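You operate a simulated robot arm through the tools that you are given. There is no shell and no other tool.

You run a simulated two-armed robot. Do the job below in one go: nothing can be reset, and whatever is moved stays where it is left.

TASK
Pick up the brush from the blue bench with one hand, pass it to the other hand and put it on the shelf under the brown trolley.

The check looks at the end state, three seconds after you hand in, the way a careful person would. Anything else that was tipped, shoved, dropped, spilled or broken makes it a failure.

THE ROBOT
Two 7-joint arms with two-finger parallel grippers on one trunk, on a base that moves. Base frame: it is fixed to the floor where the robot stands at the start and does not move with it; the origin is under the middle of the robot, x ahead of it, y to its left, z up; the surface under the hand at the start is at about z = 0.8. Readings come in m, degrees, newtons and seconds.
The left shoulder is at the start at [0.073, 0.182, 1.086], the right one opposite. With the tool pointing down near the work surface each hand reaches from about 0.3 to 0.76 m from the robot's upright axis, wherever it stands, measured 20 degrees to its own side. Places, roughly: brush (3x3x15 cm) [0.7, -0.1, 0.9]; shelf under the brown trolley [-1, 4.1, 0.3]. Payload 3.91 kg a hand.
Tool frame (each hand has its own): the origin (TCP) lies between the finger pads and is the grasp point; the fingertips stand 0.03 m ahead of it; z points along the fingers, y is the line along which they close. The gripper opens to 0.11 m. The fingers are 0.02 m wide and 0.01 m thick; the gripper's body (0.048 by 0.112 m) begins 0.055 m behind the TCP.
Orientation is that of the tool frame in the base frame, as a unit quaternion [w, x, y, z]. With the fingers straight down and closing along the base's y, the tool's x points along the base's -x, its y along +y and its z along -z.

THE INTERFACE
- The arms move only by the tool nudge_tool. It takes "left_steps", "right_steps" or both (then of equal length, played together; a hand with none holds still); each is a list of rows, each a list of 7 numbers: the shift along the base's x, y, z in units of 200 mm (1.0 is 200 mm), then the turn, a rotation vector about the base's x, y, z in units of 120 degrees (1.0 is 120 degrees), then the closure, from 0 (fully open) to 1 (shut). In form: [[dx, dy, dz, wx, wy, wz, jaw], ...]. A call has 1 to 20 rows; each row is the pose to reach, as a shift and turn from the pose commanded when the call began. A call with a number of a shift or a turn outside -1 to 1 is refused whole. Rows are played at 5 a second. More than 0.05 m and 8.6 degrees between two rows, or a gripper value outside its range, and nothing of the call is played. A pose out of reach is approached as far as the arm can. The call stops where the force on the tool passes 40 N (or 10 N more than at its start, if that is more) or the arm is blocked; 0.2 s more then pass. Each finger travels about 0.072 m/s and halts on what it meets, pressing with about 44 N; the grip force reading is that of the motor and also rises with nothing between the fingers. The clock runs only during rows and for 0.2 s after the last one: add rows that repeat a pose to give the fingers time. It gives the time, the measured TCP pose, the force on the tool (base axes), the opening and the grip force at its end, in the units of the frame above (readings bear some noise), with the torque about the TCP (base axes, N m) and any sound that the robot's microphone picked up.
- Cameras (640 x 400 px; columns grow to the right, rows downward): "scene" is now at [0.2239, -0.0473, 1.2876]; the picture's right is [-0.34, -0.94, 0.00], its down [-0.42, 0.15, -0.89] and it looks along [0.84, -0.31, -0.45] (base axes); focal length 251 px, centre (320, 200). "left" rides on the left gripper at [0.072, -0.017, -0.103] in its tool frame; the picture's right is [0.23, 0.97, 0.00], its down [-0.76, 0.18, -0.62] and it looks along [-0.61, 0.14, 0.78] (tool axes); focal length 222 px, centre (320, 200). "right" rides on the right gripper at [0.072, 0.017, -0.103] in its tool frame; the picture's right is [-0.23, 0.97, 0.00], its down [-0.76, -0.18, -0.62] and it looks along [-0.61, -0.14, 0.78] (tool axes); focal length 222 px, centre (320, 200). There is no depth. A picture from a camera that has moved, and an enlarged one, comes with that camera's place and axes in the base frame and with its lens. The place of the scene camera against the robot may be out by one fixed shift of up to 0.025 m in any direction.
- capture(camera): a new picture of that camera. The clock stands still meanwhile.
- move_column(by): moves the trunk up (or, below 0, down) by that many m; the arms and the scene camera ride with it, the base frame stays. It gives what a move gives, with no picture.
- drive_base(legs): drives the robot by 1 to 6 legs, each [ahead, left, turn to the left] in m, m and degrees, along the robot's own axes; the way and the turn of a leg run together, so that a leg with both is an arc; at most 1.5 m and 180 degrees a leg. The arms and the cameras ride along, it lands a little off, and it stops where it bumps. It gives what a move gives.
- aim_head(pan, tilt): turns the head with the scene camera to pan (to the left, within 80 degrees either way) and tilt (down, from -29 to 69), counted from straight ahead of the robot (the tilt from the chest, where the trunk bows). It gives what a move gives.
- zoom(camera, box): a new picture of the part [left, top, right, bottom] of that camera's present view, enlarged. The clock stands still meanwhile.
- close_job(): hands the job in; it is judged then, once.

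Nothing tells you exact positions but the pictures and the camera data. Unless the task says otherwise, let go and move clear before handing in.

The tools are called after ">>>" by a JSON object that holds its "api" and its "payload". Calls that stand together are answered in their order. nudge_tool: Moves the arms, as the interface text tells. Its arguments: {"type":"object","properties":{"left_steps":{"type":"array"},"right_steps":{"type":"array"}},"required":[]} The other tools are called the same way: move_column (by) moves the trunk up or down; drive_base (legs) drives the base; aim_head (pan, tilt) turns the head that bears the scene camera; capture (camera) takes a picture; zoom (camera, box) takes an enlarged picture of a part of a camera's view; close_job () hands the job in.

At the start:

```text
time_s: 0.0
left_tcp_pos: [0.5118, 0.088, 1.028]
left_tcp_rot: [0.0, 0.0, 1.0, 0.0]
left_ft_force: [0.0, 0.3, 0.0]
left_wrist_torque: [-0.02, -0.01, 0.01]
left_grip_width: 0.11
left_grasp_force: 0.1
right_tcp_pos: [0.322, -0.1746, 1.1357]
right_tcp_rot: [0.0, 0.0, 1.0, 0.001]
right_ft_force: [0.3, 0.4, -0.8]
right_wrist_torque: [0.02, 0.01, 0.0]
right_grip_width: 0.1099
right_grasp_force: 0.1
trunk travel left (down, up): [-0.35, 0.164]
robot x, y, heading: [-0.0002, -0.0011, -0.0]
head pan, tilt (commanded): [-20.1, 26.6]
```

scene: 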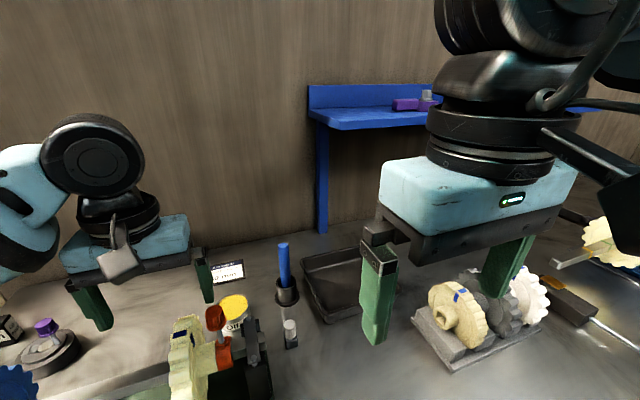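
right: 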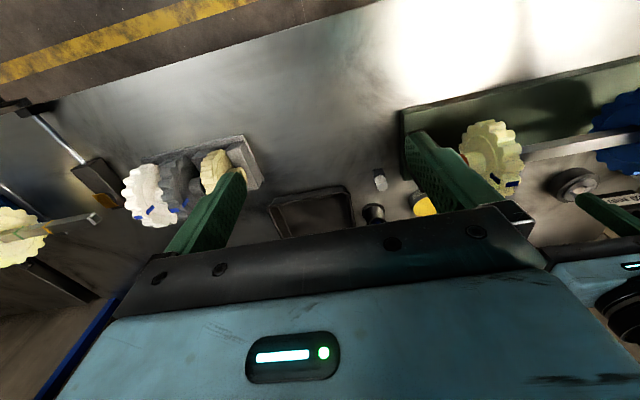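
left: 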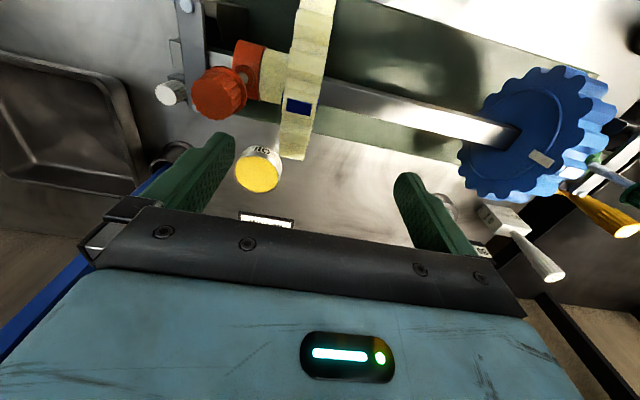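

The blue upright stick in a black cup, near scene pixel (285, 270), matches the stated brush place. I'll look closer before moving anything.

>>> {"api": "zoom", "payload": {"camera": "scene", "box": [200, 220, 360, 320]}}

>>> {"api": "zoom", "payload": {"camera": "right", "box": [320, 140, 480, 240]}}

>>> {"api": "zoom", "payload": {"camera": "left", "box": [100, 60, 300, 200]}}

```text
4.00 times, centred on (280, 270) of scene
camera zoom: at [0.2239, -0.0473, 1.2876], right [-0.34, -0.94, 0.0], down [-0.42, 0.15, -0.89], along [0.84, -0.31, -0.45], focal length 1005 px, centre (480, -80)
```

zoom: 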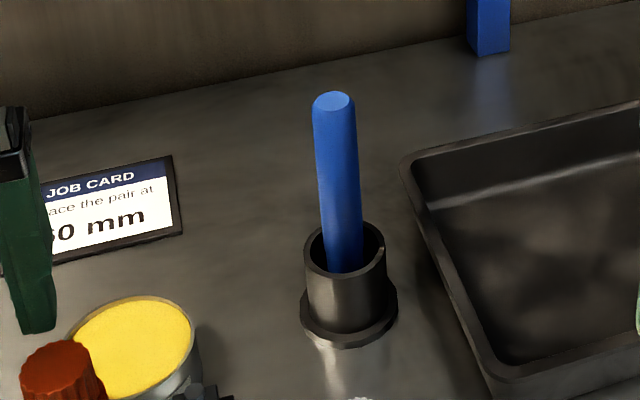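

```text
4.00 times, centred on (400, 190) of right
camera zoom: at [0.2486, -0.1572, 1.2385], right [0.23, 0.97, 0.0], down [0.76, -0.18, 0.62], along [0.61, -0.14, -0.78], focal length 888 px, centre (0, 240)
```

zoom: 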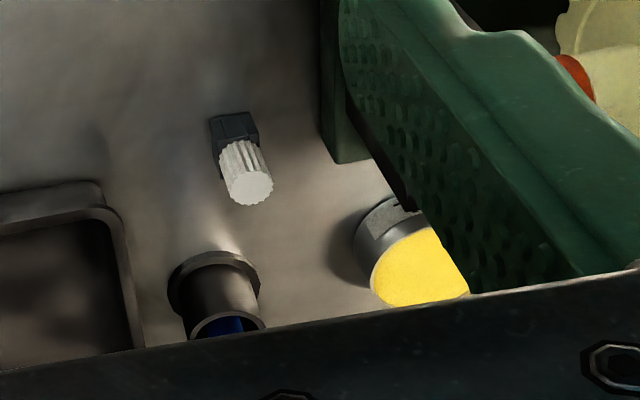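

```text
2.86 times, centred on (200, 130) of left
camera zoom: at [0.4403, 0.0687, 1.1311], right [-0.23, 0.97, 0.0], down [0.76, 0.18, 0.62], along [0.61, 0.14, -0.78], focal length 635 px, centre (663, 400)
```

zoom: 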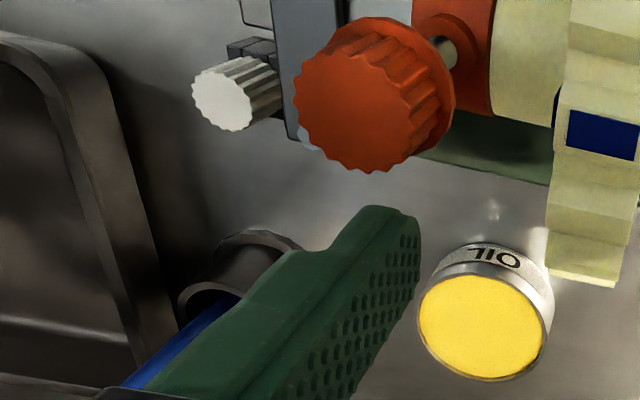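

The brush looks like the blue handle standing in a black cup at about (0.66, -0.12), with its top near z 0.95. Before picking it, I'll look at the trolley and its surroundings.

>>> {"api": "aim_head", "payload": {"pan": 80, "tilt": 15}}

>>> {"api": "capture", "payload": {"camera": "scene"}}

```text
time_s: 1.8
left_tcp_pos: [0.5119, 0.0887, 1.0285]
left_tcp_rot: [0.0, 0.0, 1.0, 0.0]
left_ft_force: [0.8, -0.4, 0.2]
left_wrist_torque: [-0.03, -0.03, 0.0]
left_grip_width: 0.1102
left_grasp_force: 0.1
right_tcp_pos: [0.3219, -0.1736, 1.1366]
right_tcp_rot: [0.0, 0.0, 1.0, 0.0]
right_ft_force: [-0.9, -0.6, -0.3]
right_wrist_torque: [0.01, 0.05, -0.02]
right_grip_width: 0.1099
right_grasp_force: 0.0
trunk travel left (down, up): [-0.35, 0.164]
robot x, y, heading: [0.0008, 0.0012, -0.0]
head pan, tilt (commanded): [80.0, 15.0]
```

```text
taken
camera scene: at [0.1541, 0.0762, 1.3063], right [0.98, -0.17, 0.0], down [-0.05, -0.25, -0.97], along [0.17, 0.95, -0.26], focal length 251 px, centre (320, 200)
```

scene: 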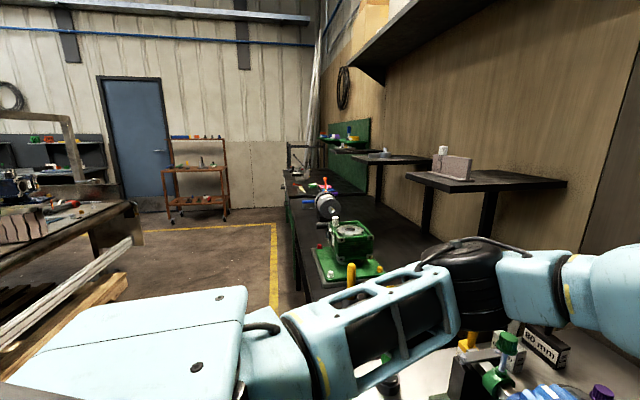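

>>> {"api": "zoom", "payload": {"camera": "scene", "box": [130, 110, 290, 230]}}

>>> {"api": "zoom", "payload": {"camera": "scene", "box": [0, 100, 320, 300]}}

```text
3.33 times, centred on (210, 170) of scene
camera zoom: at [0.1541, 0.0762, 1.3063], right [0.98, -0.17, 0.0], down [-0.05, -0.25, -0.97], along [0.17, 0.95, -0.26], focal length 838 px, centre (687, 300)
```

zoom: 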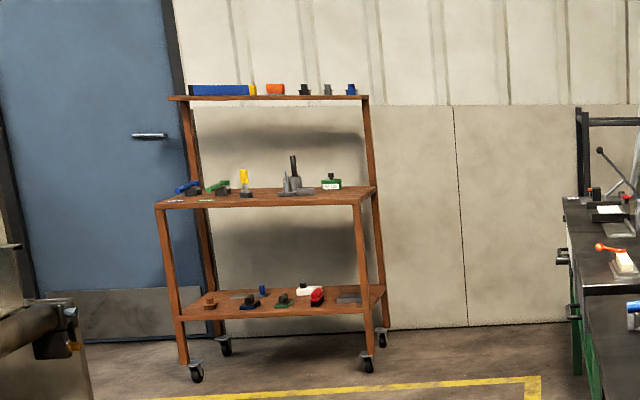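

```text
2.00 times, centred on (160, 200) of scene
camera zoom: at [0.1541, 0.0762, 1.3063], right [0.98, -0.17, 0.0], down [-0.05, -0.25, -0.97], along [0.17, 0.95, -0.26], focal length 502 px, centre (640, 200)
```

zoom: 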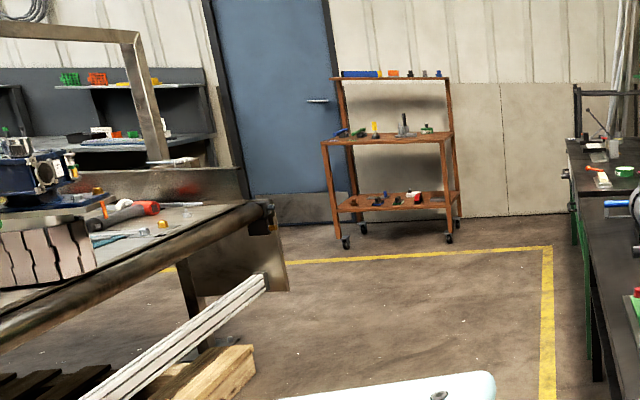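

The brown trolley stands at about x -1.38..-0.64, y 3.9..4.27. Its lower shelf is near z 0.29 and there are items on it. I'll turn the head back to the bench to localise the brush.

>>> {"api": "aim_head", "payload": {"pan": -5, "tilt": 40}}

>>> {"api": "capture", "payload": {"camera": "scene"}}

>>> {"api": "zoom", "payload": {"camera": "scene", "box": [280, 90, 440, 190]}}

```text
time_s: 3.4
left_tcp_pos: [0.5126, 0.0882, 1.028]
left_tcp_rot: [0.0, 0.001, 1.0, 0.0]
left_ft_force: [-1.1, 0.3, 0.0]
left_wrist_torque: [0.0, -0.02, 0.0]
left_grip_width: 0.11
left_grasp_force: 0.0
right_tcp_pos: [0.3215, -0.1728, 1.1355]
right_tcp_rot: [0.0, 0.0, 1.0, 0.001]
right_ft_force: [0.3, 0.1, 0.4]
right_wrist_torque: [-0.03, -0.02, 0.04]
right_grip_width: 0.1102
right_grasp_force: 0.0
trunk travel left (down, up): [-0.35, 0.164]
robot x, y, heading: [-0.0022, -0.0007, 0.2]
head pan, tilt (commanded): [-5.0, 40.0]
```

```text
taken
camera scene: at [0.2225, -0.0231, 1.2668], right [-0.09, -1.0, 0.0], down [-0.64, 0.06, -0.77], along [0.76, -0.07, -0.64], focal length 251 px, centre (320, 200)
```

scene: 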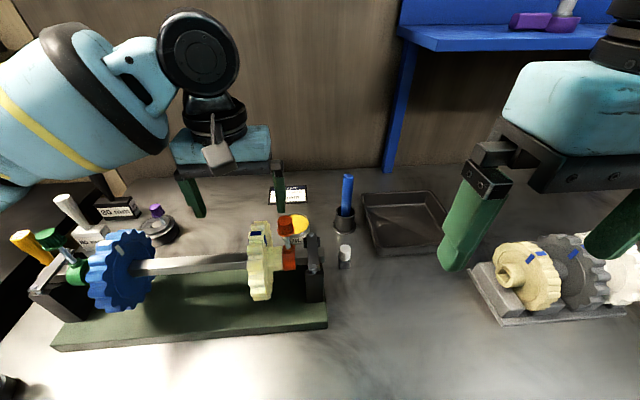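

```text
4.00 times, centred on (360, 140) of scene
camera zoom: at [0.2225, -0.0231, 1.2668], right [-0.09, -1.0, 0.0], down [-0.64, 0.06, -0.77], along [0.76, -0.07, -0.64], focal length 1005 px, centre (160, 440)
```

zoom: 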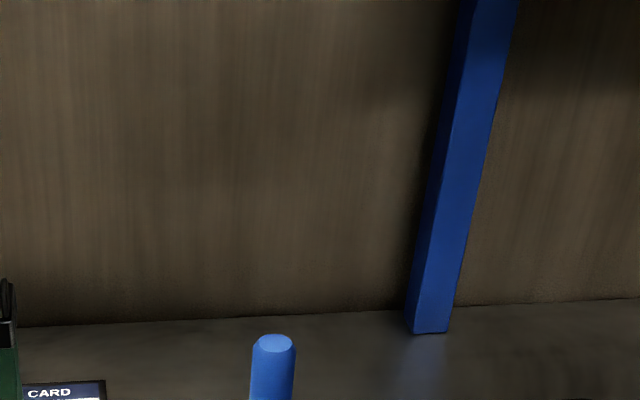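

>>> {"api": "zoom", "payload": {"camera": "scene", "box": [290, 160, 410, 270]}}

```text
3.64 times, centred on (350, 215) of scene
camera zoom: at [0.2225, -0.0231, 1.2668], right [-0.09, -1.0, 0.0], down [-0.64, 0.06, -0.77], along [0.76, -0.07, -0.64], focal length 914 px, centre (211, 146)
```

zoom: 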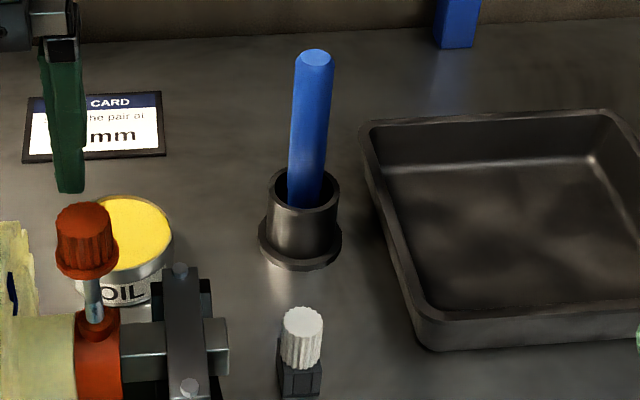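

The brush handle is vertical at about (0.665, -0.123), roughly 2 cm across, with its top near z 0.956 and the cup rim near 0.855. I'll move the left hand aside and bring the right hand above the brush, still high.

>>> {"api": "nudge_tool", "payload": {"right_steps": [[0.23, 0.03, 0, 0, 0, 0, 0], [0.46, 0.06, 0, 0, 0, 0, 0], [0.69, 0.09, 0, 0, 0, 0, 0], [0.92, 0.125, 0, 0, 0, 0, 0]], "left_steps": [[-0.075, 0.125, 0.125, 0, 0, 0, 0], [-0.15, 0.25, 0.25, 0, 0, 0, 0], [-0.225, 0.375, 0.375, 0, 0, 0, 0], [-0.3, 0.5, 0.5, 0, 0, 0, 0]]}}

>>> {"api": "capture", "payload": {"camera": "right"}}

```text
time_s: 4.3
left_tcp_pos: [0.4527, 0.1871, 1.1304]
left_tcp_rot: [0.001, 0.001, 1.0, 0.001]
left_ft_force: [0.7, 0.2, -0.3]
left_wrist_torque: [0.01, 0.01, -0.01]
left_grip_width: 0.1097
left_grasp_force: 0.1
right_tcp_pos: [0.4922, -0.1732, 1.132]
right_tcp_rot: [0.001, 0.001, 1.0, 0.0]
right_ft_force: [-0.1, -0.5, 0.2]
right_wrist_torque: [0.02, -0.01, -0.01]
right_grip_width: 0.1102
right_grasp_force: 0.1
right hand out of reach, approached as far as the arm can: row 4
trunk travel left (down, up): [-0.35, 0.164]
robot x, y, heading: [0.002, 0.0017, 0.4]
head pan, tilt (commanded): [-5.0, 40.0]
```

```text
taken
camera right: at [0.419, -0.1565, 1.2339], right [0.23, 0.97, 0.0], down [0.76, -0.18, 0.62], along [0.61, -0.14, -0.78], focal length 222 px, centre (320, 200)
```

right: 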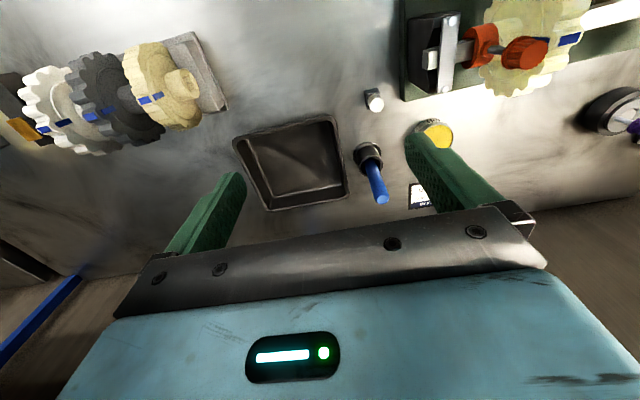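

The brush is visible in the right camera, but at this height the arm runs out of reach. I'll raise the trunk so the arm can reach forward with the tool pointing down.

>>> {"api": "move_column", "payload": {"by": 0.12}}

```text
time_s: 5.8
left_tcp_pos: [0.4536, 0.188, 1.2472]
left_tcp_rot: [0.0, -0.001, 1.0, 0.0]
left_ft_force: [0.9, 0.5, 0.3]
left_wrist_torque: [-0.01, -0.01, -0.05]
left_grip_width: 0.1099
left_grasp_force: 0.0
right_tcp_pos: [0.4587, -0.1728, 1.3224]
right_tcp_rot: [0.075, 0.002, 0.997, 0.002]
right_ft_force: [0.0, 0.0, -0.2]
right_wrist_torque: [0.02, 0.06, 0.01]
right_grip_width: 0.11
right_grasp_force: 0.1
trunk travel left (down, up): [-0.47, 0.044]
robot x, y, heading: [-0.003, -0.0011, 0.3]
head pan, tilt (commanded): [-5.0, 40.0]
```

The right hand now sits a little tilted at (0.459, -0.173, 1.322). I'll bring it down in small steps and check what it reports.

>>> {"api": "nudge_tool", "payload": {"right_steps": [[0, 0, -0.2, 0, 0, 0, 0], [0, 0, -0.4, 0, 0, 0, 0], [0, 0, -0.6, 0, 0, 0, 0], [0, 0, -0.8, 0, 0, 0, 0], [0, 0, -0.8, 0, 0, 0, 0]]}}

```text
time_s: 7.0
left_tcp_pos: [0.452, 0.1871, 1.2472]
left_tcp_rot: [0.0, 0.0, 1.0, 0.0]
left_ft_force: [-0.1, -0.7, -0.6]
left_wrist_torque: [0.03, -0.03, 0.0]
left_grip_width: 0.11
left_grasp_force: 0.0
right_tcp_pos: [0.4584, -0.1726, 1.1629]
right_tcp_rot: [0.075, 0.002, 0.997, 0.002]
right_ft_force: [0.7, -0.7, 0.3]
right_wrist_torque: [-0.04, 0.03, 0.02]
right_grip_width: 0.1102
right_grasp_force: 0.0
trunk travel left (down, up): [-0.47, 0.044]
robot x, y, heading: [-0.0002, -0.0014, -0.1]
head pan, tilt (commanded): [-5.0, 40.0]
```

>>> {"api": "nudge_tool", "payload": {"right_steps": [[0.1, 0.05, -0.17, 0, 0.024, 0, 0], [0.25, 0.1, -0.3, 0, 0.048, 0, 0], [0.42, 0.16, -0.4, 0, 0.072, 0, 0], [0.6, 0.22, -0.47, 0, 0.072, 0, 0], [0.75, 0.275, -0.515, 0, 0.072, 0, 0], [0.75, 0.275, -0.515, 0, 0.072, 0, 0]]}}

>>> {"api": "capture", "payload": {"camera": "right"}}

>>> {"api": "capture", "payload": {"camera": "scene"}}

```text
time_s: 8.4
left_tcp_pos: [0.4529, 0.1883, 1.2482]
left_tcp_rot: [0.0, 0.0, 1.0, 0.0]
left_ft_force: [0.6, 0.8, 0.5]
left_wrist_torque: [-0.01, 0.03, -0.01]
left_grip_width: 0.1102
left_grasp_force: 0.0
right_tcp_pos: [0.5317, -0.1799, 1.0836]
right_tcp_rot: [0.001, 0.003, 1.0, 0.001]
right_ft_force: [1.0, 0.1, 0.5]
right_wrist_torque: [0.0, 0.01, -0.06]
right_grip_width: 0.1101
right_grasp_force: 0.0
right hand out of reach, approached as far as the arm can: row 2, 3, 4, 5, 6
trunk travel left (down, up): [-0.47, 0.044]
robot x, y, heading: [-0.0027, 0.0017, -0.0]
head pan, tilt (commanded): [-5.0, 40.0]
```

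```text
taken
camera right: at [0.4584, -0.1626, 1.1867], right [0.23, 0.97, 0.0], down [0.76, -0.18, 0.62], along [0.61, -0.14, -0.78], focal length 222 px, centre (320, 200)
```

right: 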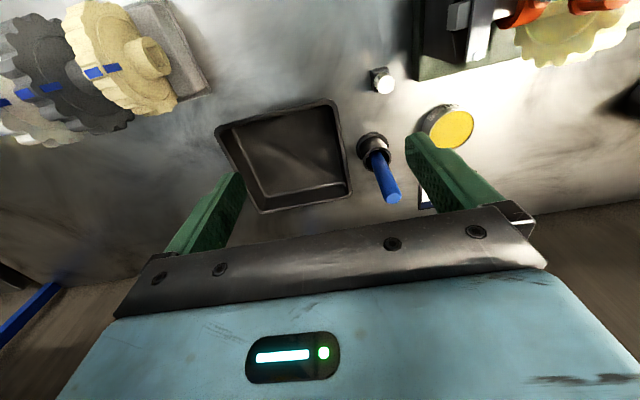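

```text
taken
camera scene: at [0.1564, -0.023, 1.4066], right [-0.09, -1.0, 0.0], down [-0.64, 0.06, -0.77], along [0.76, -0.07, -0.64], focal length 251 px, centre (320, 200)
```

scene: 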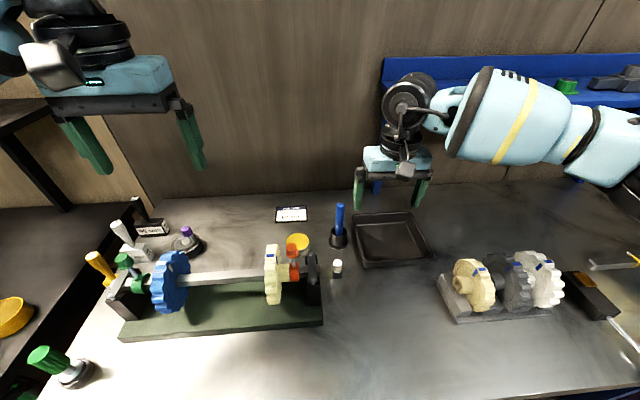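

The trunk straightens as it rises, so it gave no extra reach. I'll pitch the right tool 45° forward instead and slide the open fingers around the handle from the front, above the cup rim. First I'll turn it in place.

>>> {"api": "nudge_tool", "payload": {"right_steps": [[0, 0.04, 0, 0, -0.0625, 0, 0], [0, 0.08, 0, 0, -0.125, 0, 0], [0, 0.12, 0, 0, -0.1875, 0, 0], [0, 0.16, 0, 0, -0.25, 0, 0], [0, 0.2, 0, 0, -0.3125, 0, 0], [0, 0.25, 0, 0, -0.375, 0, 0], [0, 0.25, 0, 0, -0.375, 0, 0]]}}

>>> {"api": "capture", "payload": {"camera": "right"}}

>>> {"api": "capture", "payload": {"camera": "scene"}}

```text
time_s: 10.1
left_tcp_pos: [0.4523, 0.1886, 1.2481]
left_tcp_rot: [0.0, 0.0, 1.0, 0.0]
left_ft_force: [-0.4, -0.4, -0.4]
left_wrist_torque: [0.0, 0.02, 0.01]
left_grip_width: 0.1101
left_grasp_force: 0.1
right_tcp_pos: [0.5308, -0.129, 1.0837]
right_tcp_rot: [0.383, 0.002, 0.924, 0.002]
right_ft_force: [0.2, -0.4, -0.2]
right_wrist_torque: [0.03, -0.02, 0.04]
right_grip_width: 0.1102
right_grasp_force: 0.0
trunk travel left (down, up): [-0.47, 0.044]
robot x, y, heading: [0.0018, -0.0012, 0.0]
head pan, tilt (commanded): [-5.0, 40.0]
```

```text
taken
camera right: at [0.4053, -0.1132, 1.105], right [0.16, 0.97, 0.17], down [0.1, -0.18, 0.98], along [0.98, -0.14, -0.12], focal length 222 px, centre (320, 200)
```

right: 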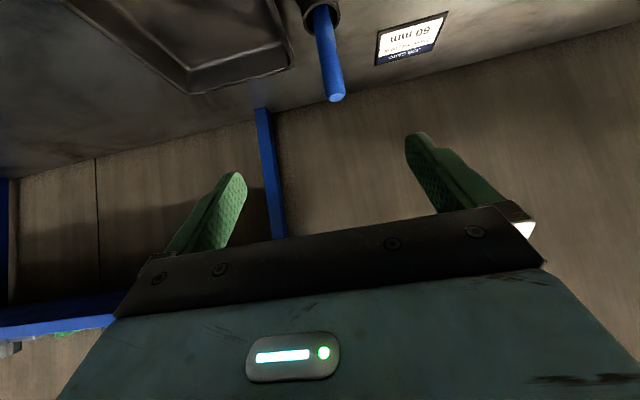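

```text
taken
camera scene: at [0.1567, -0.0233, 1.4065], right [-0.09, -1.0, 0.0], down [-0.64, 0.06, -0.77], along [0.76, -0.07, -0.64], focal length 251 px, centre (320, 200)
```

scene: 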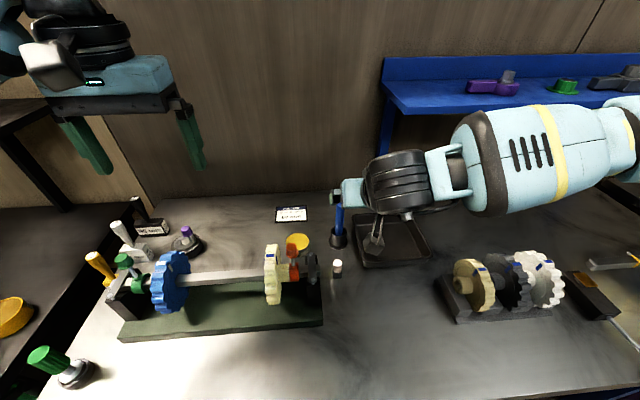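

The tool is now pitched 45° and both arms follow well. Two wrist-camera rays put the handle at about (0.660, -0.108), with its top near z 0.954. I'll move in front of it with the jaw partly closed, which keeps me clear of the fixture on the left, and then check.

>>> {"api": "nudge_tool", "payload": {"right_steps": [[0.08, 0.035, -0.09, 0, 0, 0, 0.1], [0.16, 0.07, -0.18, 0, 0, 0, 0.2], [0.245, 0.105, -0.27, 0, 0, 0, 0.3], [0.245, 0.105, -0.42, 0, 0, 0, 0.3], [0.245, 0.105, -0.6, 0, 0, 0, 0.3], [0.245, 0.105, -0.77, 0, 0, 0, 0.3], [0.245, 0.105, -0.77, 0, 0, 0, 0.3]]}}

>>> {"api": "capture", "payload": {"camera": "right"}}

>>> {"api": "zoom", "payload": {"camera": "scene", "box": [240, 130, 480, 290]}}

```text
time_s: 11.7
left_tcp_pos: [0.4521, 0.1887, 1.2485]
left_tcp_rot: [0.0, 0.0, 1.0, -0.001]
left_ft_force: [-0.1, -0.1, -0.6]
left_wrist_torque: [-0.03, 0.02, 0.03]
left_grip_width: 0.1102
left_grasp_force: 0.0
right_tcp_pos: [0.5606, -0.1537, 0.9607]
right_tcp_rot: [0.383, 0.002, 0.924, 0.002]
right_ft_force: [0.0, 0.0, 0.2]
right_wrist_torque: [-0.02, -0.01, 0.02]
right_grip_width: 0.0768
right_grasp_force: 0.1
right hand out of reach, approached as far as the arm can: row 2, 3, 4, 5, 6, 7
trunk travel left (down, up): [-0.47, 0.044]
robot x, y, heading: [-0.0023, -0.0022, 0.1]
head pan, tilt (commanded): [-5.0, 40.0]
```

```text
taken
camera right: at [0.4353, -0.1377, 0.9816], right [0.16, 0.97, 0.17], down [0.1, -0.18, 0.98], along [0.98, -0.14, -0.12], focal length 222 px, centre (320, 200)
```

right: 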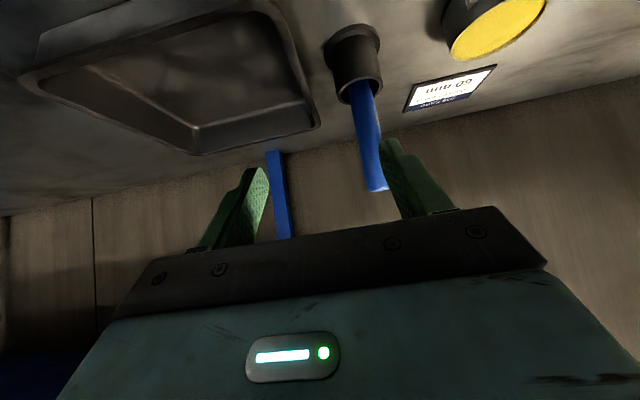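

```text
2.50 times, centred on (360, 210) of scene
camera zoom: at [0.1567, -0.0231, 1.4065], right [-0.09, -1.0, 0.0], down [-0.64, 0.06, -0.77], along [0.76, -0.07, -0.64], focal length 628 px, centre (220, 175)
```

zoom: 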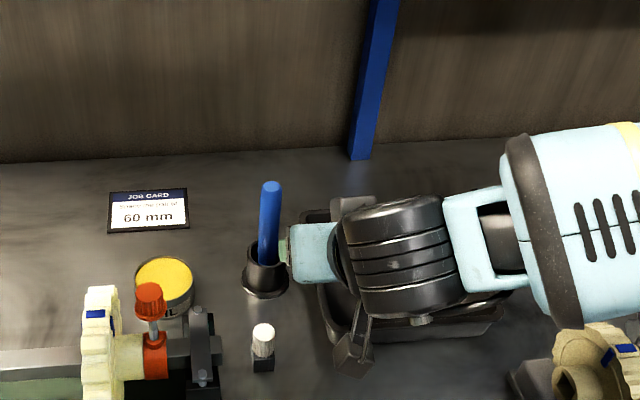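

The right hand stopped at about (0.561, -0.154, 0.961), short of the brush. I'll look at the arm's posture to see what limits it.

>>> {"api": "aim_head", "payload": {"pan": -45, "tilt": 35}}

>>> {"api": "capture", "payload": {"camera": "scene"}}

```text
time_s: 12.7
left_tcp_pos: [0.4524, 0.1883, 1.2478]
left_tcp_rot: [0.0, 0.0, 1.0, 0.001]
left_ft_force: [-0.9, 0.0, 0.2]
left_wrist_torque: [0.03, 0.01, -0.03]
left_grip_width: 0.11
left_grasp_force: 0.1
right_tcp_pos: [0.561, -0.1537, 0.9609]
right_tcp_rot: [0.383, 0.002, 0.924, 0.001]
right_ft_force: [-0.2, 0.0, 0.5]
right_wrist_torque: [0.01, -0.03, -0.01]
right_grip_width: 0.0769
right_grasp_force: 0.1
trunk travel left (down, up): [-0.47, 0.044]
robot x, y, heading: [-0.0018, -0.0005, 0.1]
head pan, tilt (commanded): [-45.0, 35.0]
```

```text
taken
camera scene: at [0.1344, -0.078, 1.414], right [-0.71, -0.71, 0.0], down [-0.41, 0.41, -0.82], along [0.58, -0.58, -0.57], focal length 251 px, centre (320, 200)
```

scene: 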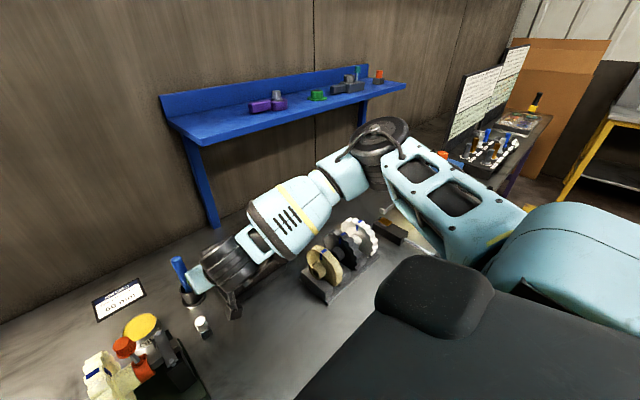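

The elbow is flared out to the right, so a tool pointing left and forward suits this arm better. I'll lift a little and yaw the tool 45° left, so it approaches the vertical handle from the right side.

>>> {"api": "nudge_tool", "payload": {"right_steps": [[0, -0.03, 0.1, 0, 0, 0.05, 0.3], [0, -0.06, 0.2, 0, 0, 0.11, 0.3], [0, -0.09, 0.3, 0, 0, 0.175, 0.3], [0, -0.105, 0.35, 0, 0, 0.24, 0.3], [0, -0.105, 0.35, 0, 0, 0.31, 0.3], [0, -0.105, 0.35, 0, 0, 0.375, 0.3], [0, -0.105, 0.35, 0, 0, 0.375, 0.3]]}}

>>> {"api": "capture", "payload": {"camera": "right"}}

>>> {"api": "capture", "payload": {"camera": "scene"}}

```text
time_s: 14.3
left_tcp_pos: [0.453, 0.1874, 1.2477]
left_tcp_rot: [0.0, 0.0, 1.0, 0.0]
left_ft_force: [0.2, 0.1, 0.5]
left_wrist_torque: [-0.03, -0.03, 0.03]
left_grip_width: 0.1101
left_grasp_force: 0.0
right_tcp_pos: [0.5606, -0.1741, 1.0298]
right_tcp_rot: [0.353, -0.334, 0.863, 0.139]
right_ft_force: [0.1, -0.2, -0.5]
right_wrist_torque: [0.01, 0.01, 0.0]
right_grip_width: 0.077
right_grasp_force: 0.1
trunk travel left (down, up): [-0.47, 0.044]
robot x, y, heading: [0.0019, -0.0005, -0.2]
head pan, tilt (commanded): [-45.0, 35.0]
```

```text
taken
camera right: at [0.4563, -0.2467, 1.0516], right [-0.54, 0.83, 0.16], down [0.2, -0.07, 0.98], along [0.82, 0.56, -0.13], focal length 222 px, centre (320, 200)
```

right: 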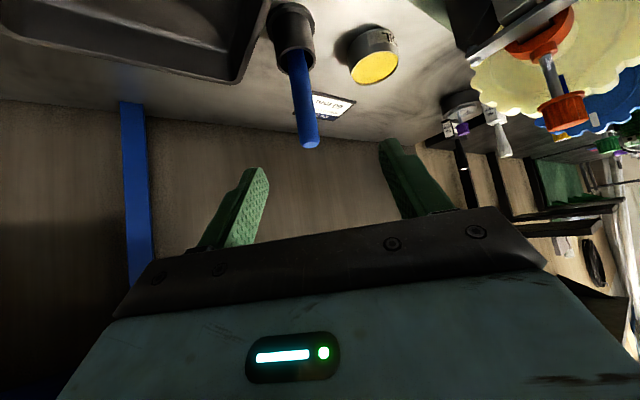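

```text
taken
camera scene: at [0.1343, -0.0781, 1.4141], right [-0.71, -0.71, 0.0], down [-0.41, 0.41, -0.82], along [0.58, -0.58, -0.57], focal length 251 px, centre (320, 200)
```

scene: 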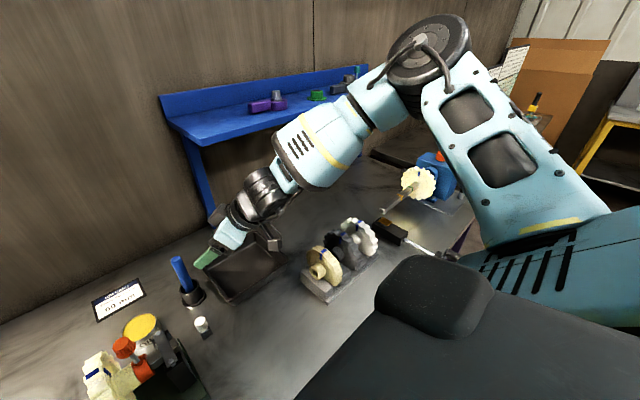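

The posture is natural now, and the new view confirms the handle at about (0.658, -0.109). I'll go down to a pre-grasp pose 6.5 cm short of it.

>>> {"api": "nudge_tool", "payload": {"right_steps": [[0.08, 0.03, -0.12, 0, 0, 0, 0.3], [0.17, 0.07, -0.25, 0, 0, 0, 0.3], [0.25, 0.104, -0.38, 0, 0, 0, 0.3], [0.25, 0.104, -0.5, 0, 0, 0, 0.3], [0.25, 0.104, -0.5, 0, 0, 0, 0.3]]}}

>>> {"api": "capture", "payload": {"camera": "right"}}

>>> {"api": "zoom", "payload": {"camera": "scene", "box": [60, 200, 300, 350]}}

```text
time_s: 15.5
left_tcp_pos: [0.4524, 0.1881, 1.2482]
left_tcp_rot: [0.0, 0.001, 1.0, 0.0]
left_ft_force: [0.0, -0.2, -0.5]
left_wrist_torque: [-0.01, 0.0, -0.04]
left_grip_width: 0.1099
left_grasp_force: 0.1
right_tcp_pos: [0.6098, -0.1523, 0.9321]
right_tcp_rot: [0.354, -0.352, 0.854, 0.149]
right_ft_force: [0.0, 0.6, 0.0]
right_wrist_torque: [-0.02, 0.0, -0.01]
right_grip_width: 0.077
right_grasp_force: 0.0
trunk travel left (down, up): [-0.47, 0.044]
robot x, y, heading: [0.0005, -0.0004, 0.1]
head pan, tilt (commanded): [-45.0, 35.0]
```

```text
taken
camera right: at [0.5081, -0.2295, 0.9527], right [-0.57, 0.8, 0.17], down [0.2, -0.06, 0.98], along [0.8, 0.59, -0.12], focal length 222 px, centre (320, 200)
```

right: 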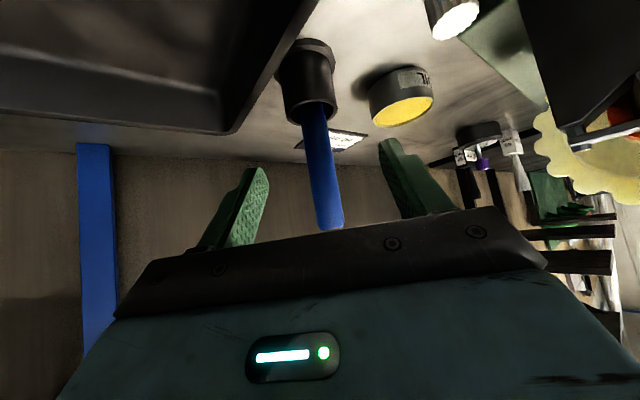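

```text
2.67 times, centred on (180, 275) of scene
camera zoom: at [0.1341, -0.0779, 1.4141], right [-0.71, -0.71, 0.0], down [-0.41, 0.41, -0.82], along [0.58, -0.58, -0.57], focal length 670 px, centre (693, 0)
```

zoom: 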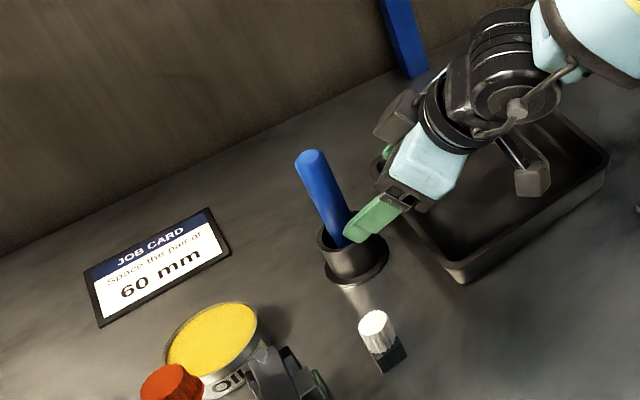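

The handle sits between the open fingers and is nearly centred. I'll slide forward about 6.5 cm so it lies between the pads.

>>> {"api": "nudge_tool", "payload": {"right_steps": [[0.06, 0.053, 0, 0, 0, 0, 0.3], [0.12, 0.107, 0, 0, 0, 0, 0.3], [0.18, 0.16, 0, 0, 0, 0, 0.3], [0.2445, 0.215, 0, 0, 0, 0, 0.3], [0.2445, 0.215, 0, 0, 0, 0, 0.3]]}}

>>> {"api": "capture", "payload": {"camera": "right"}}

>>> {"api": "zoom", "payload": {"camera": "scene", "box": [60, 200, 300, 350]}}

```text
time_s: 16.7
left_tcp_pos: [0.4524, 0.1882, 1.2473]
left_tcp_rot: [0.0, 0.001, 1.0, 0.0]
left_ft_force: [0.5, 1.1, 0.2]
left_wrist_torque: [0.0, -0.01, -0.02]
left_grip_width: 0.1099
left_grasp_force: 0.0
right_tcp_pos: [0.6269, -0.1416, 0.9474]
right_tcp_rot: [0.354, -0.352, 0.854, 0.149]
right_ft_force: [-0.1, -0.7, 0.2]
right_wrist_torque: [0.0, 0.0, 0.01]
right_grip_width: 0.077
right_grasp_force: 0.0
right hand out of reach, approached as far as the arm can: row 1, 2, 3, 4, 5
trunk travel left (down, up): [-0.47, 0.044]
robot x, y, heading: [0.0029, 0.0005, 0.3]
head pan, tilt (commanded): [-45.0, 35.0]
```

```text
taken
camera right: at [0.5262, -0.2179, 0.9681], right [-0.57, 0.8, 0.17], down [0.2, -0.06, 0.98], along [0.8, 0.59, -0.12], focal length 222 px, centre (320, 200)
```

right: 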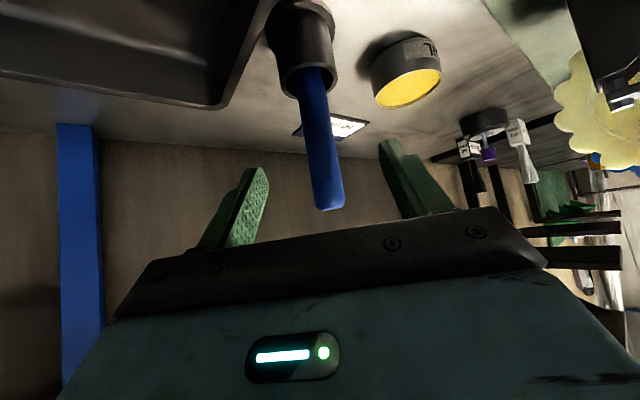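

```text
2.67 times, centred on (180, 275) of scene
camera zoom: at [0.1343, -0.0781, 1.4141], right [-0.71, -0.71, 0.0], down [-0.41, 0.41, -0.82], along [0.58, -0.58, -0.57], focal length 670 px, centre (693, 0)
```

zoom: 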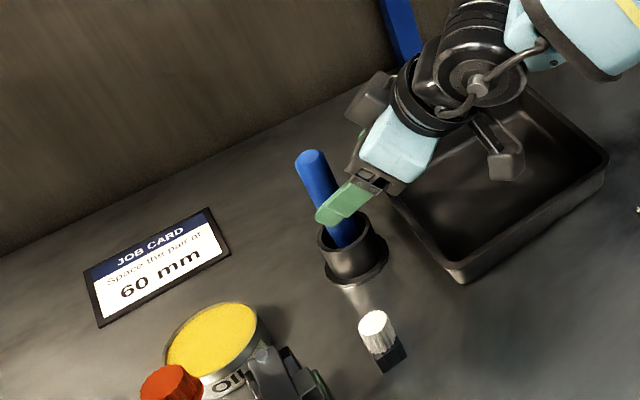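

The arm is nearly straight here and about 4.5 cm short. Lowering the trunk brings the shoulders forward, so I'll back the hand off, lift it, lower the trunk to where it started, and approach again.

>>> {"api": "nudge_tool", "payload": {"right_steps": [[-0.1, -0.1, 0.02, 0, 0, 0, 0.3], [-0.2, -0.18, 0.1, 0, 0, 0, 0.3], [-0.28, -0.24, 0.25, 0, 0, 0, 0.3], [-0.36, -0.26, 0.4, 0, 0, 0, 0.3], [-0.4, -0.26, 0.6, 0, 0, 0, 0.3], [-0.4, -0.26, 0.75, 0, 0, 0, 0.3], [-0.4, -0.26, 0.75, 0, 0, 0, 0.3]]}}

>>> {"api": "move_column", "payload": {"by": -0.12}}

>>> {"api": "capture", "payload": {"camera": "scene"}}

```text
time_s: 18.3
left_tcp_pos: [0.4529, 0.1877, 1.2486]
left_tcp_rot: [0.0, 0.001, 1.0, 0.0]
left_ft_force: [0.0, -0.5, -0.1]
left_wrist_torque: [0.01, 0.0, -0.02]
left_grip_width: 0.11
left_grasp_force: 0.1
right_tcp_pos: [0.544, -0.1932, 1.0967]
right_tcp_rot: [0.353, -0.351, 0.854, 0.148]
right_ft_force: [0.3, 0.3, -0.5]
right_wrist_torque: [-0.02, 0.0, -0.03]
right_grip_width: 0.0769
right_grasp_force: 0.1
trunk travel left (down, up): [-0.47, 0.044]
robot x, y, heading: [-0.0029, -0.0007, 0.0]
head pan, tilt (commanded): [-45.0, 35.0]
```

```text
time_s: 19.8
left_tcp_pos: [0.4522, 0.1882, 1.1273]
left_tcp_rot: [0.001, 0.0, 1.0, 0.0]
left_ft_force: [0.1, 0.3, -0.2]
left_wrist_torque: [0.02, -0.06, -0.02]
left_grip_width: 0.11
left_grasp_force: 0.1
right_tcp_pos: [0.545, -0.1923, 0.975]
right_tcp_rot: [0.353, -0.352, 0.854, 0.148]
right_ft_force: [1.4, 0.4, 0.2]
right_wrist_torque: [0.03, -0.01, 0.0]
right_grip_width: 0.077
right_grasp_force: 0.0
trunk travel left (down, up): [-0.35, 0.164]
robot x, y, heading: [0.0009, 0.0001, 0.0]
head pan, tilt (commanded): [-45.0, 35.0]
```

```text
taken
camera scene: at [0.1999, -0.078, 1.2744], right [-0.71, -0.71, 0.0], down [-0.41, 0.41, -0.82], along [0.58, -0.58, -0.57], focal length 251 px, centre (320, 200)
```

scene: 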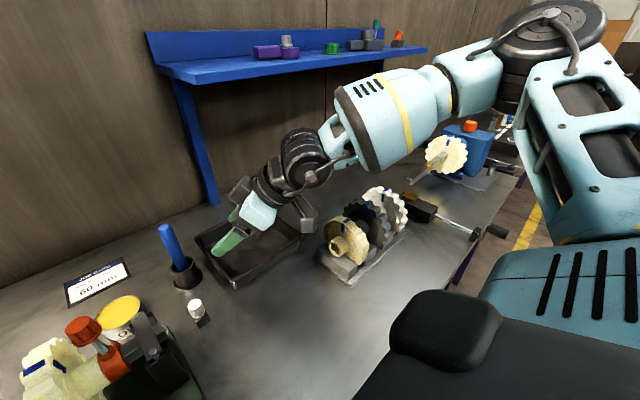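

>>> {"api": "nudge_tool", "payload": {"right_steps": [[0.16, 0.1, -0.05, 0, 0, 0, 0.3], [0.3, 0.18, -0.14, 0, 0, 0, 0.3], [0.36, 0.236, -0.225, 0, 0, 0, 0.3], [0.36, 0.236, -0.225, 0, 0, 0, 0.3]]}}

>>> {"api": "capture", "payload": {"camera": "right"}}

```text
time_s: 20.8
left_tcp_pos: [0.4529, 0.1877, 1.1285]
left_tcp_rot: [0.0, 0.0, 1.0, -0.001]
left_ft_force: [-0.6, 0.3, 0.0]
left_wrist_torque: [0.01, -0.01, -0.02]
left_grip_width: 0.1099
left_grasp_force: 0.1
right_tcp_pos: [0.6156, -0.1448, 0.9299]
right_tcp_rot: [0.353, -0.352, 0.854, 0.148]
right_ft_force: [0.1, -0.6, 1.2]
right_wrist_torque: [0.01, -0.03, -0.02]
right_grip_width: 0.0771
right_grasp_force: 0.0
trunk travel left (down, up): [-0.35, 0.164]
robot x, y, heading: [-0.0019, 0.002, 0.1]
head pan, tilt (commanded): [-45.0, 35.0]
```

```text
taken
camera right: at [0.5154, -0.2228, 0.9514], right [-0.57, 0.8, 0.17], down [0.2, -0.06, 0.98], along [0.79, 0.59, -0.12], focal length 222 px, centre (320, 200)
```

right: 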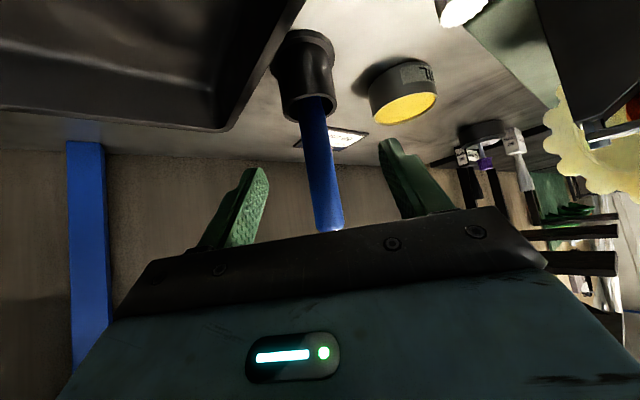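

>>> {"api": "nudge_tool", "payload": {"right_steps": [[0.07, 0.06, 0, 0, 0, 0, 0.3], [0.14, 0.12, 0, 0, 0, 0, 0.3], [0.2145, 0.18, 0, 0, 0, 0, 0.3], [0.2145, 0.18, 0, 0, 0, 0, 0.3]]}}

>>> {"api": "capture", "payload": {"camera": "right"}}

>>> {"api": "zoom", "payload": {"camera": "scene", "box": [60, 190, 300, 340]}}

```text
time_s: 21.8
left_tcp_pos: [0.453, 0.1886, 1.1277]
left_tcp_rot: [0.001, 0.0, 1.0, -0.001]
left_ft_force: [-0.6, -0.4, 0.2]
left_wrist_torque: [0.03, -0.01, -0.03]
left_grip_width: 0.1101
left_grasp_force: 0.1
right_tcp_pos: [0.6604, -0.1091, 0.9301]
right_tcp_rot: [0.353, -0.353, 0.854, 0.148]
right_ft_force: [-0.7, -0.8, -0.6]
right_wrist_torque: [0.01, -0.02, -0.02]
right_grip_width: 0.0772
right_grasp_force: 0.1
trunk travel left (down, up): [-0.35, 0.164]
robot x, y, heading: [-0.0004, -0.003, 0.2]
head pan, tilt (commanded): [-45.0, 35.0]
```

```text
taken
camera right: at [0.5591, -0.1872, 0.9518], right [-0.57, 0.8, 0.17], down [0.2, -0.06, 0.98], along [0.8, 0.59, -0.12], focal length 222 px, centre (320, 200)
```

right: 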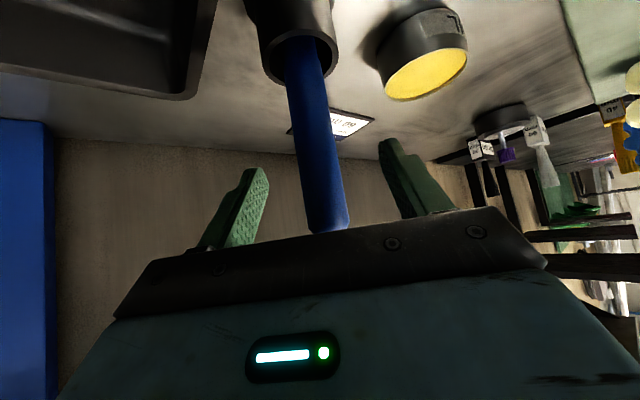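

```text
2.67 times, centred on (180, 265) of scene
camera zoom: at [0.1996, -0.0781, 1.2744], right [-0.71, -0.71, 0.0], down [-0.41, 0.41, -0.82], along [0.58, -0.58, -0.57], focal length 670 px, centre (693, 27)
```

zoom: 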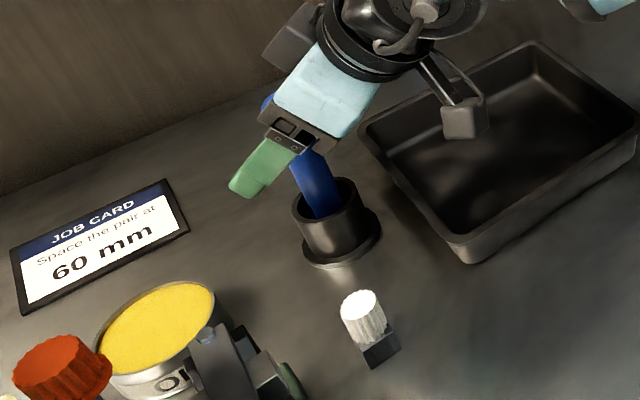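

The handle lies at the TCP, right between the pads. I'll close the gripper now.

>>> {"api": "nudge_tool", "payload": {"right_steps": [[0, 0, 0, 0, 0, 0, 0.45], [0, 0, 0, 0, 0, 0, 0.6], [0, 0, 0, 0, 0, 0, 0.72], [0, 0, 0, 0, 0, 0, 0.84], [0, 0, 0, 0, 0, 0, 1.0], [0, 0, 0, 0, 0, 0, 1.0], [0, 0, 0, 0, 0, 0, 1.0]]}}

>>> {"api": "capture", "payload": {"camera": "right"}}

```text
time_s: 23.4
left_tcp_pos: [0.4526, 0.188, 1.1273]
left_tcp_rot: [0.0, 0.0, 1.0, 0.0]
left_ft_force: [-0.9, 0.3, -0.4]
left_wrist_torque: [0.0, -0.01, -0.01]
left_grip_width: 0.1098
left_grasp_force: 0.0
right_tcp_pos: [0.6605, -0.1107, 0.9307]
right_tcp_rot: [0.354, -0.352, 0.854, 0.149]
right_ft_force: [0.6, 0.6, 0.4]
right_wrist_torque: [-0.03, 0.01, -0.01]
right_grip_width: 0.0219
right_grasp_force: 43.5
trunk travel left (down, up): [-0.35, 0.164]
robot x, y, heading: [-0.0003, 0.0009, 0.0]
head pan, tilt (commanded): [-45.0, 35.0]
```

```text
taken
camera right: at [0.5592, -0.1872, 0.9516], right [-0.57, 0.8, 0.17], down [0.2, -0.06, 0.98], along [0.8, 0.59, -0.12], focal length 222 px, centre (320, 200)
```

right: 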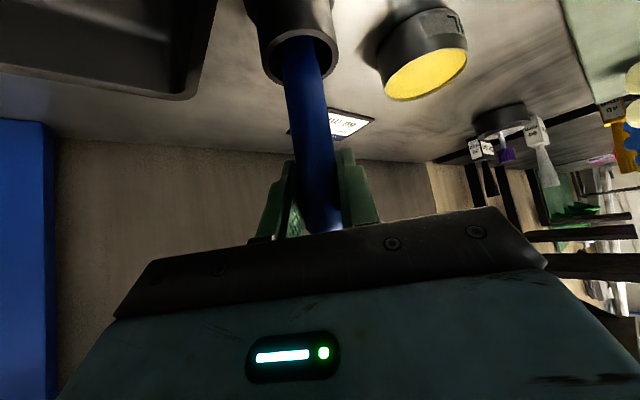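

The grip is solid, at 21.9 mm opening and 43.5 N. I'll lift straight up in small steps and watch the force and the reach.

>>> {"api": "nudge_tool", "payload": {"right_steps": [[0, 0, 0.03, 0, 0, 0, 1], [0, 0, 0.07, 0, 0, 0, 1], [0, 0, 0.11, 0, 0, 0, 1], [0, 0, 0.15, 0, 0, 0, 1]]}}

>>> {"api": "zoom", "payload": {"camera": "scene", "box": [60, 190, 300, 340]}}

```text
time_s: 24.4
left_tcp_pos: [0.4511, 0.1881, 1.128]
left_tcp_rot: [-0.001, 0.001, 1.0, 0.0]
left_ft_force: [0.8, -0.1, 0.1]
left_wrist_torque: [0.01, -0.03, 0.01]
left_grip_width: 0.1099
left_grasp_force: 0.0
right_tcp_pos: [0.6595, -0.1105, 0.9597]
right_tcp_rot: [0.352, -0.352, 0.854, 0.148]
right_ft_force: [0.0, -0.4, -0.5]
right_wrist_torque: [0.01, 0.0, 0.01]
right_grip_width: 0.0218
right_grasp_force: 44.0
trunk travel left (down, up): [-0.35, 0.164]
robot x, y, heading: [-0.0011, 0.0009, -0.1]
head pan, tilt (commanded): [-45.0, 35.0]
```

```text
2.67 times, centred on (180, 265) of scene
camera zoom: at [0.2, -0.078, 1.2744], right [-0.71, -0.71, 0.0], down [-0.41, 0.41, -0.82], along [0.58, -0.58, -0.57], focal length 670 px, centre (693, 27)
```

zoom: 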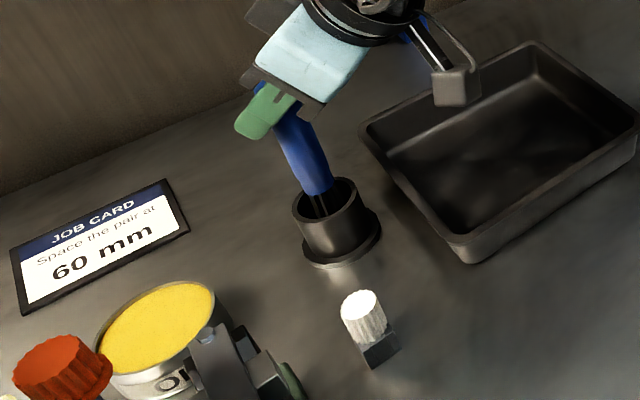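

>>> {"api": "nudge_tool", "payload": {"right_steps": [[0, 0, 0.04, 0, 0, 0, 1], [0, 0, 0.08, 0, 0, 0, 1], [0, 0, 0.12, 0, 0, 0, 1], [0, 0, 0.16, 0, 0, 0, 1]]}}

>>> {"api": "zoom", "payload": {"camera": "scene", "box": [60, 190, 300, 340]}}

```text
time_s: 25.4
left_tcp_pos: [0.452, 0.1884, 1.1278]
left_tcp_rot: [0.0, 0.001, 1.0, 0.0]
left_ft_force: [1.0, -0.3, 0.1]
left_wrist_torque: [0.01, 0.01, 0.01]
left_grip_width: 0.1098
left_grasp_force: 0.1
right_tcp_pos: [0.66, -0.1091, 0.9907]
right_tcp_rot: [0.353, -0.352, 0.854, 0.148]
right_ft_force: [0.0, -0.1, -0.8]
right_wrist_torque: [0.01, 0.04, -0.02]
right_grip_width: 0.0221
right_grasp_force: 44.2
trunk travel left (down, up): [-0.35, 0.164]
robot x, y, heading: [0.0036, -0.0007, -0.2]
head pan, tilt (commanded): [-45.0, 35.0]
```

```text
2.67 times, centred on (180, 265) of scene
camera zoom: at [0.2, -0.078, 1.2744], right [-0.71, -0.71, 0.0], down [-0.41, 0.41, -0.82], along [0.58, -0.58, -0.57], focal length 670 px, centre (693, 27)
```

zoom: 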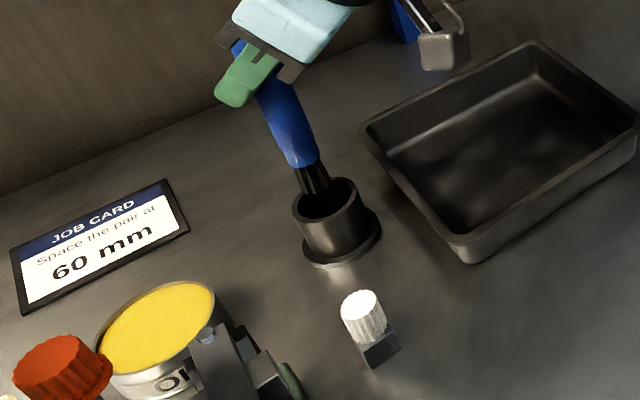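

>>> {"api": "nudge_tool", "payload": {"right_steps": [[0, 0, 0.04, 0, 0, 0, 1], [0, 0, 0.08, 0, 0, 0, 1], [0, 0, 0.12, 0, 0, 0, 1], [0, 0, 0.16, 0, 0, 0, 1]]}}

>>> {"api": "zoom", "payload": {"camera": "scene", "box": [60, 160, 300, 310]}}

```text
time_s: 26.4
left_tcp_pos: [0.4535, 0.1891, 1.1275]
left_tcp_rot: [0.0, 0.0, 1.0, 0.0]
left_ft_force: [-0.5, -0.4, 0.6]
left_wrist_torque: [0.04, -0.01, -0.01]
left_grip_width: 0.11
left_grasp_force: 0.2
right_tcp_pos: [0.6602, -0.1101, 1.0237]
right_tcp_rot: [0.353, -0.352, 0.854, 0.148]
right_ft_force: [-0.2, 0.6, 0.0]
right_wrist_torque: [-0.04, 0.02, 0.0]
right_grip_width: 0.0222
right_grasp_force: 44.2
trunk travel left (down, up): [-0.35, 0.164]
robot x, y, heading: [-0.0044, 0.0011, 0.1]
head pan, tilt (commanded): [-45.0, 35.0]
```

```text
2.67 times, centred on (180, 235) of scene
camera zoom: at [0.2, -0.0781, 1.2744], right [-0.71, -0.71, 0.0], down [-0.41, 0.41, -0.82], along [0.58, -0.58, -0.57], focal length 670 px, centre (693, 107)
```

zoom: 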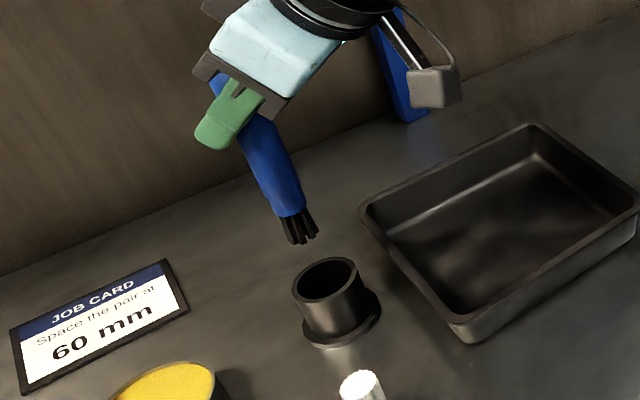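

The brush is clear of the cup and is a blue handle with black bristles. Next I'll back off to the right and up, away from the fixture. Then I'll turn the tool to point left at a handover pose in front of the chest.

>>> {"api": "nudge_tool", "payload": {"right_steps": [[-0.08, -0.06, 0.1, 0, 0, 0, 1], [-0.16, -0.12, 0.22, 0, 0, 0, 1], [-0.24, -0.18, 0.34, 0, 0, 0, 1], [-0.32, -0.24, 0.47, 0, 0, 0, 1], [-0.4, -0.3, 0.6, 0, 0, 0, 1], [-0.4, -0.3, 0.6, 0, 0, 0, 1]]}}

>>> {"api": "aim_head", "payload": {"pan": -5, "tilt": 30}}

>>> {"api": "capture", "payload": {"camera": "scene"}}

```text
time_s: 27.8
left_tcp_pos: [0.4533, 0.1891, 1.1279]
left_tcp_rot: [0.0, 0.0, 1.0, 0.0]
left_ft_force: [-1.0, 0.1, -0.3]
left_wrist_torque: [-0.04, -0.02, 0.0]
left_grip_width: 0.1101
left_grasp_force: 0.1
right_tcp_pos: [0.5813, -0.1697, 1.1433]
right_tcp_rot: [0.353, -0.352, 0.854, 0.149]
right_ft_force: [0.2, 0.9, -1.2]
right_wrist_torque: [0.0, 0.01, 0.02]
right_grip_width: 0.0219
right_grasp_force: 43.9
trunk travel left (down, up): [-0.35, 0.164]
robot x, y, heading: [-0.0023, -0.0015, -0.0]
head pan, tilt (commanded): [-45.0, 35.0]
```

```text
time_s: 28.9
left_tcp_pos: [0.4521, 0.1871, 1.1281]
left_tcp_rot: [0.0, 0.0, 1.0, 0.001]
left_ft_force: [-0.2, -0.6, 1.0]
left_wrist_torque: [0.0, -0.01, -0.01]
left_grip_width: 0.11
left_grasp_force: 0.1
right_tcp_pos: [0.5814, -0.1709, 1.1422]
right_tcp_rot: [0.354, -0.352, 0.854, 0.148]
right_ft_force: [0.3, 0.4, -1.2]
right_wrist_torque: [-0.03, -0.01, 0.01]
right_grip_width: 0.0219
right_grasp_force: 43.9
trunk travel left (down, up): [-0.35, 0.164]
robot x, y, heading: [0.0049, -0.0013, -0.2]
head pan, tilt (commanded): [-5.0, 30.0]
```

```text
taken
camera scene: at [0.2279, -0.0238, 1.2821], right [-0.09, -1.0, 0.0], down [-0.5, 0.04, -0.87], along [0.86, -0.08, -0.5], focal length 251 px, centre (320, 200)
```

scene: 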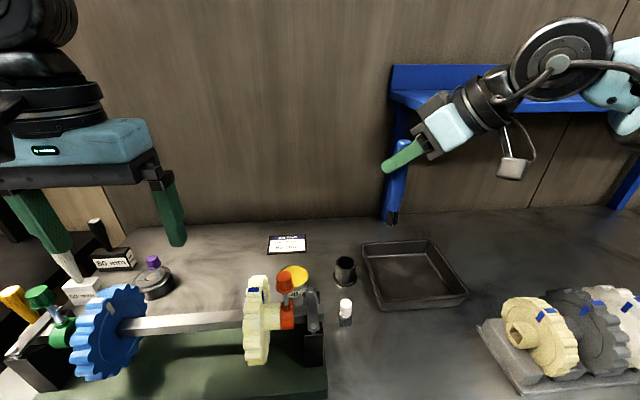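

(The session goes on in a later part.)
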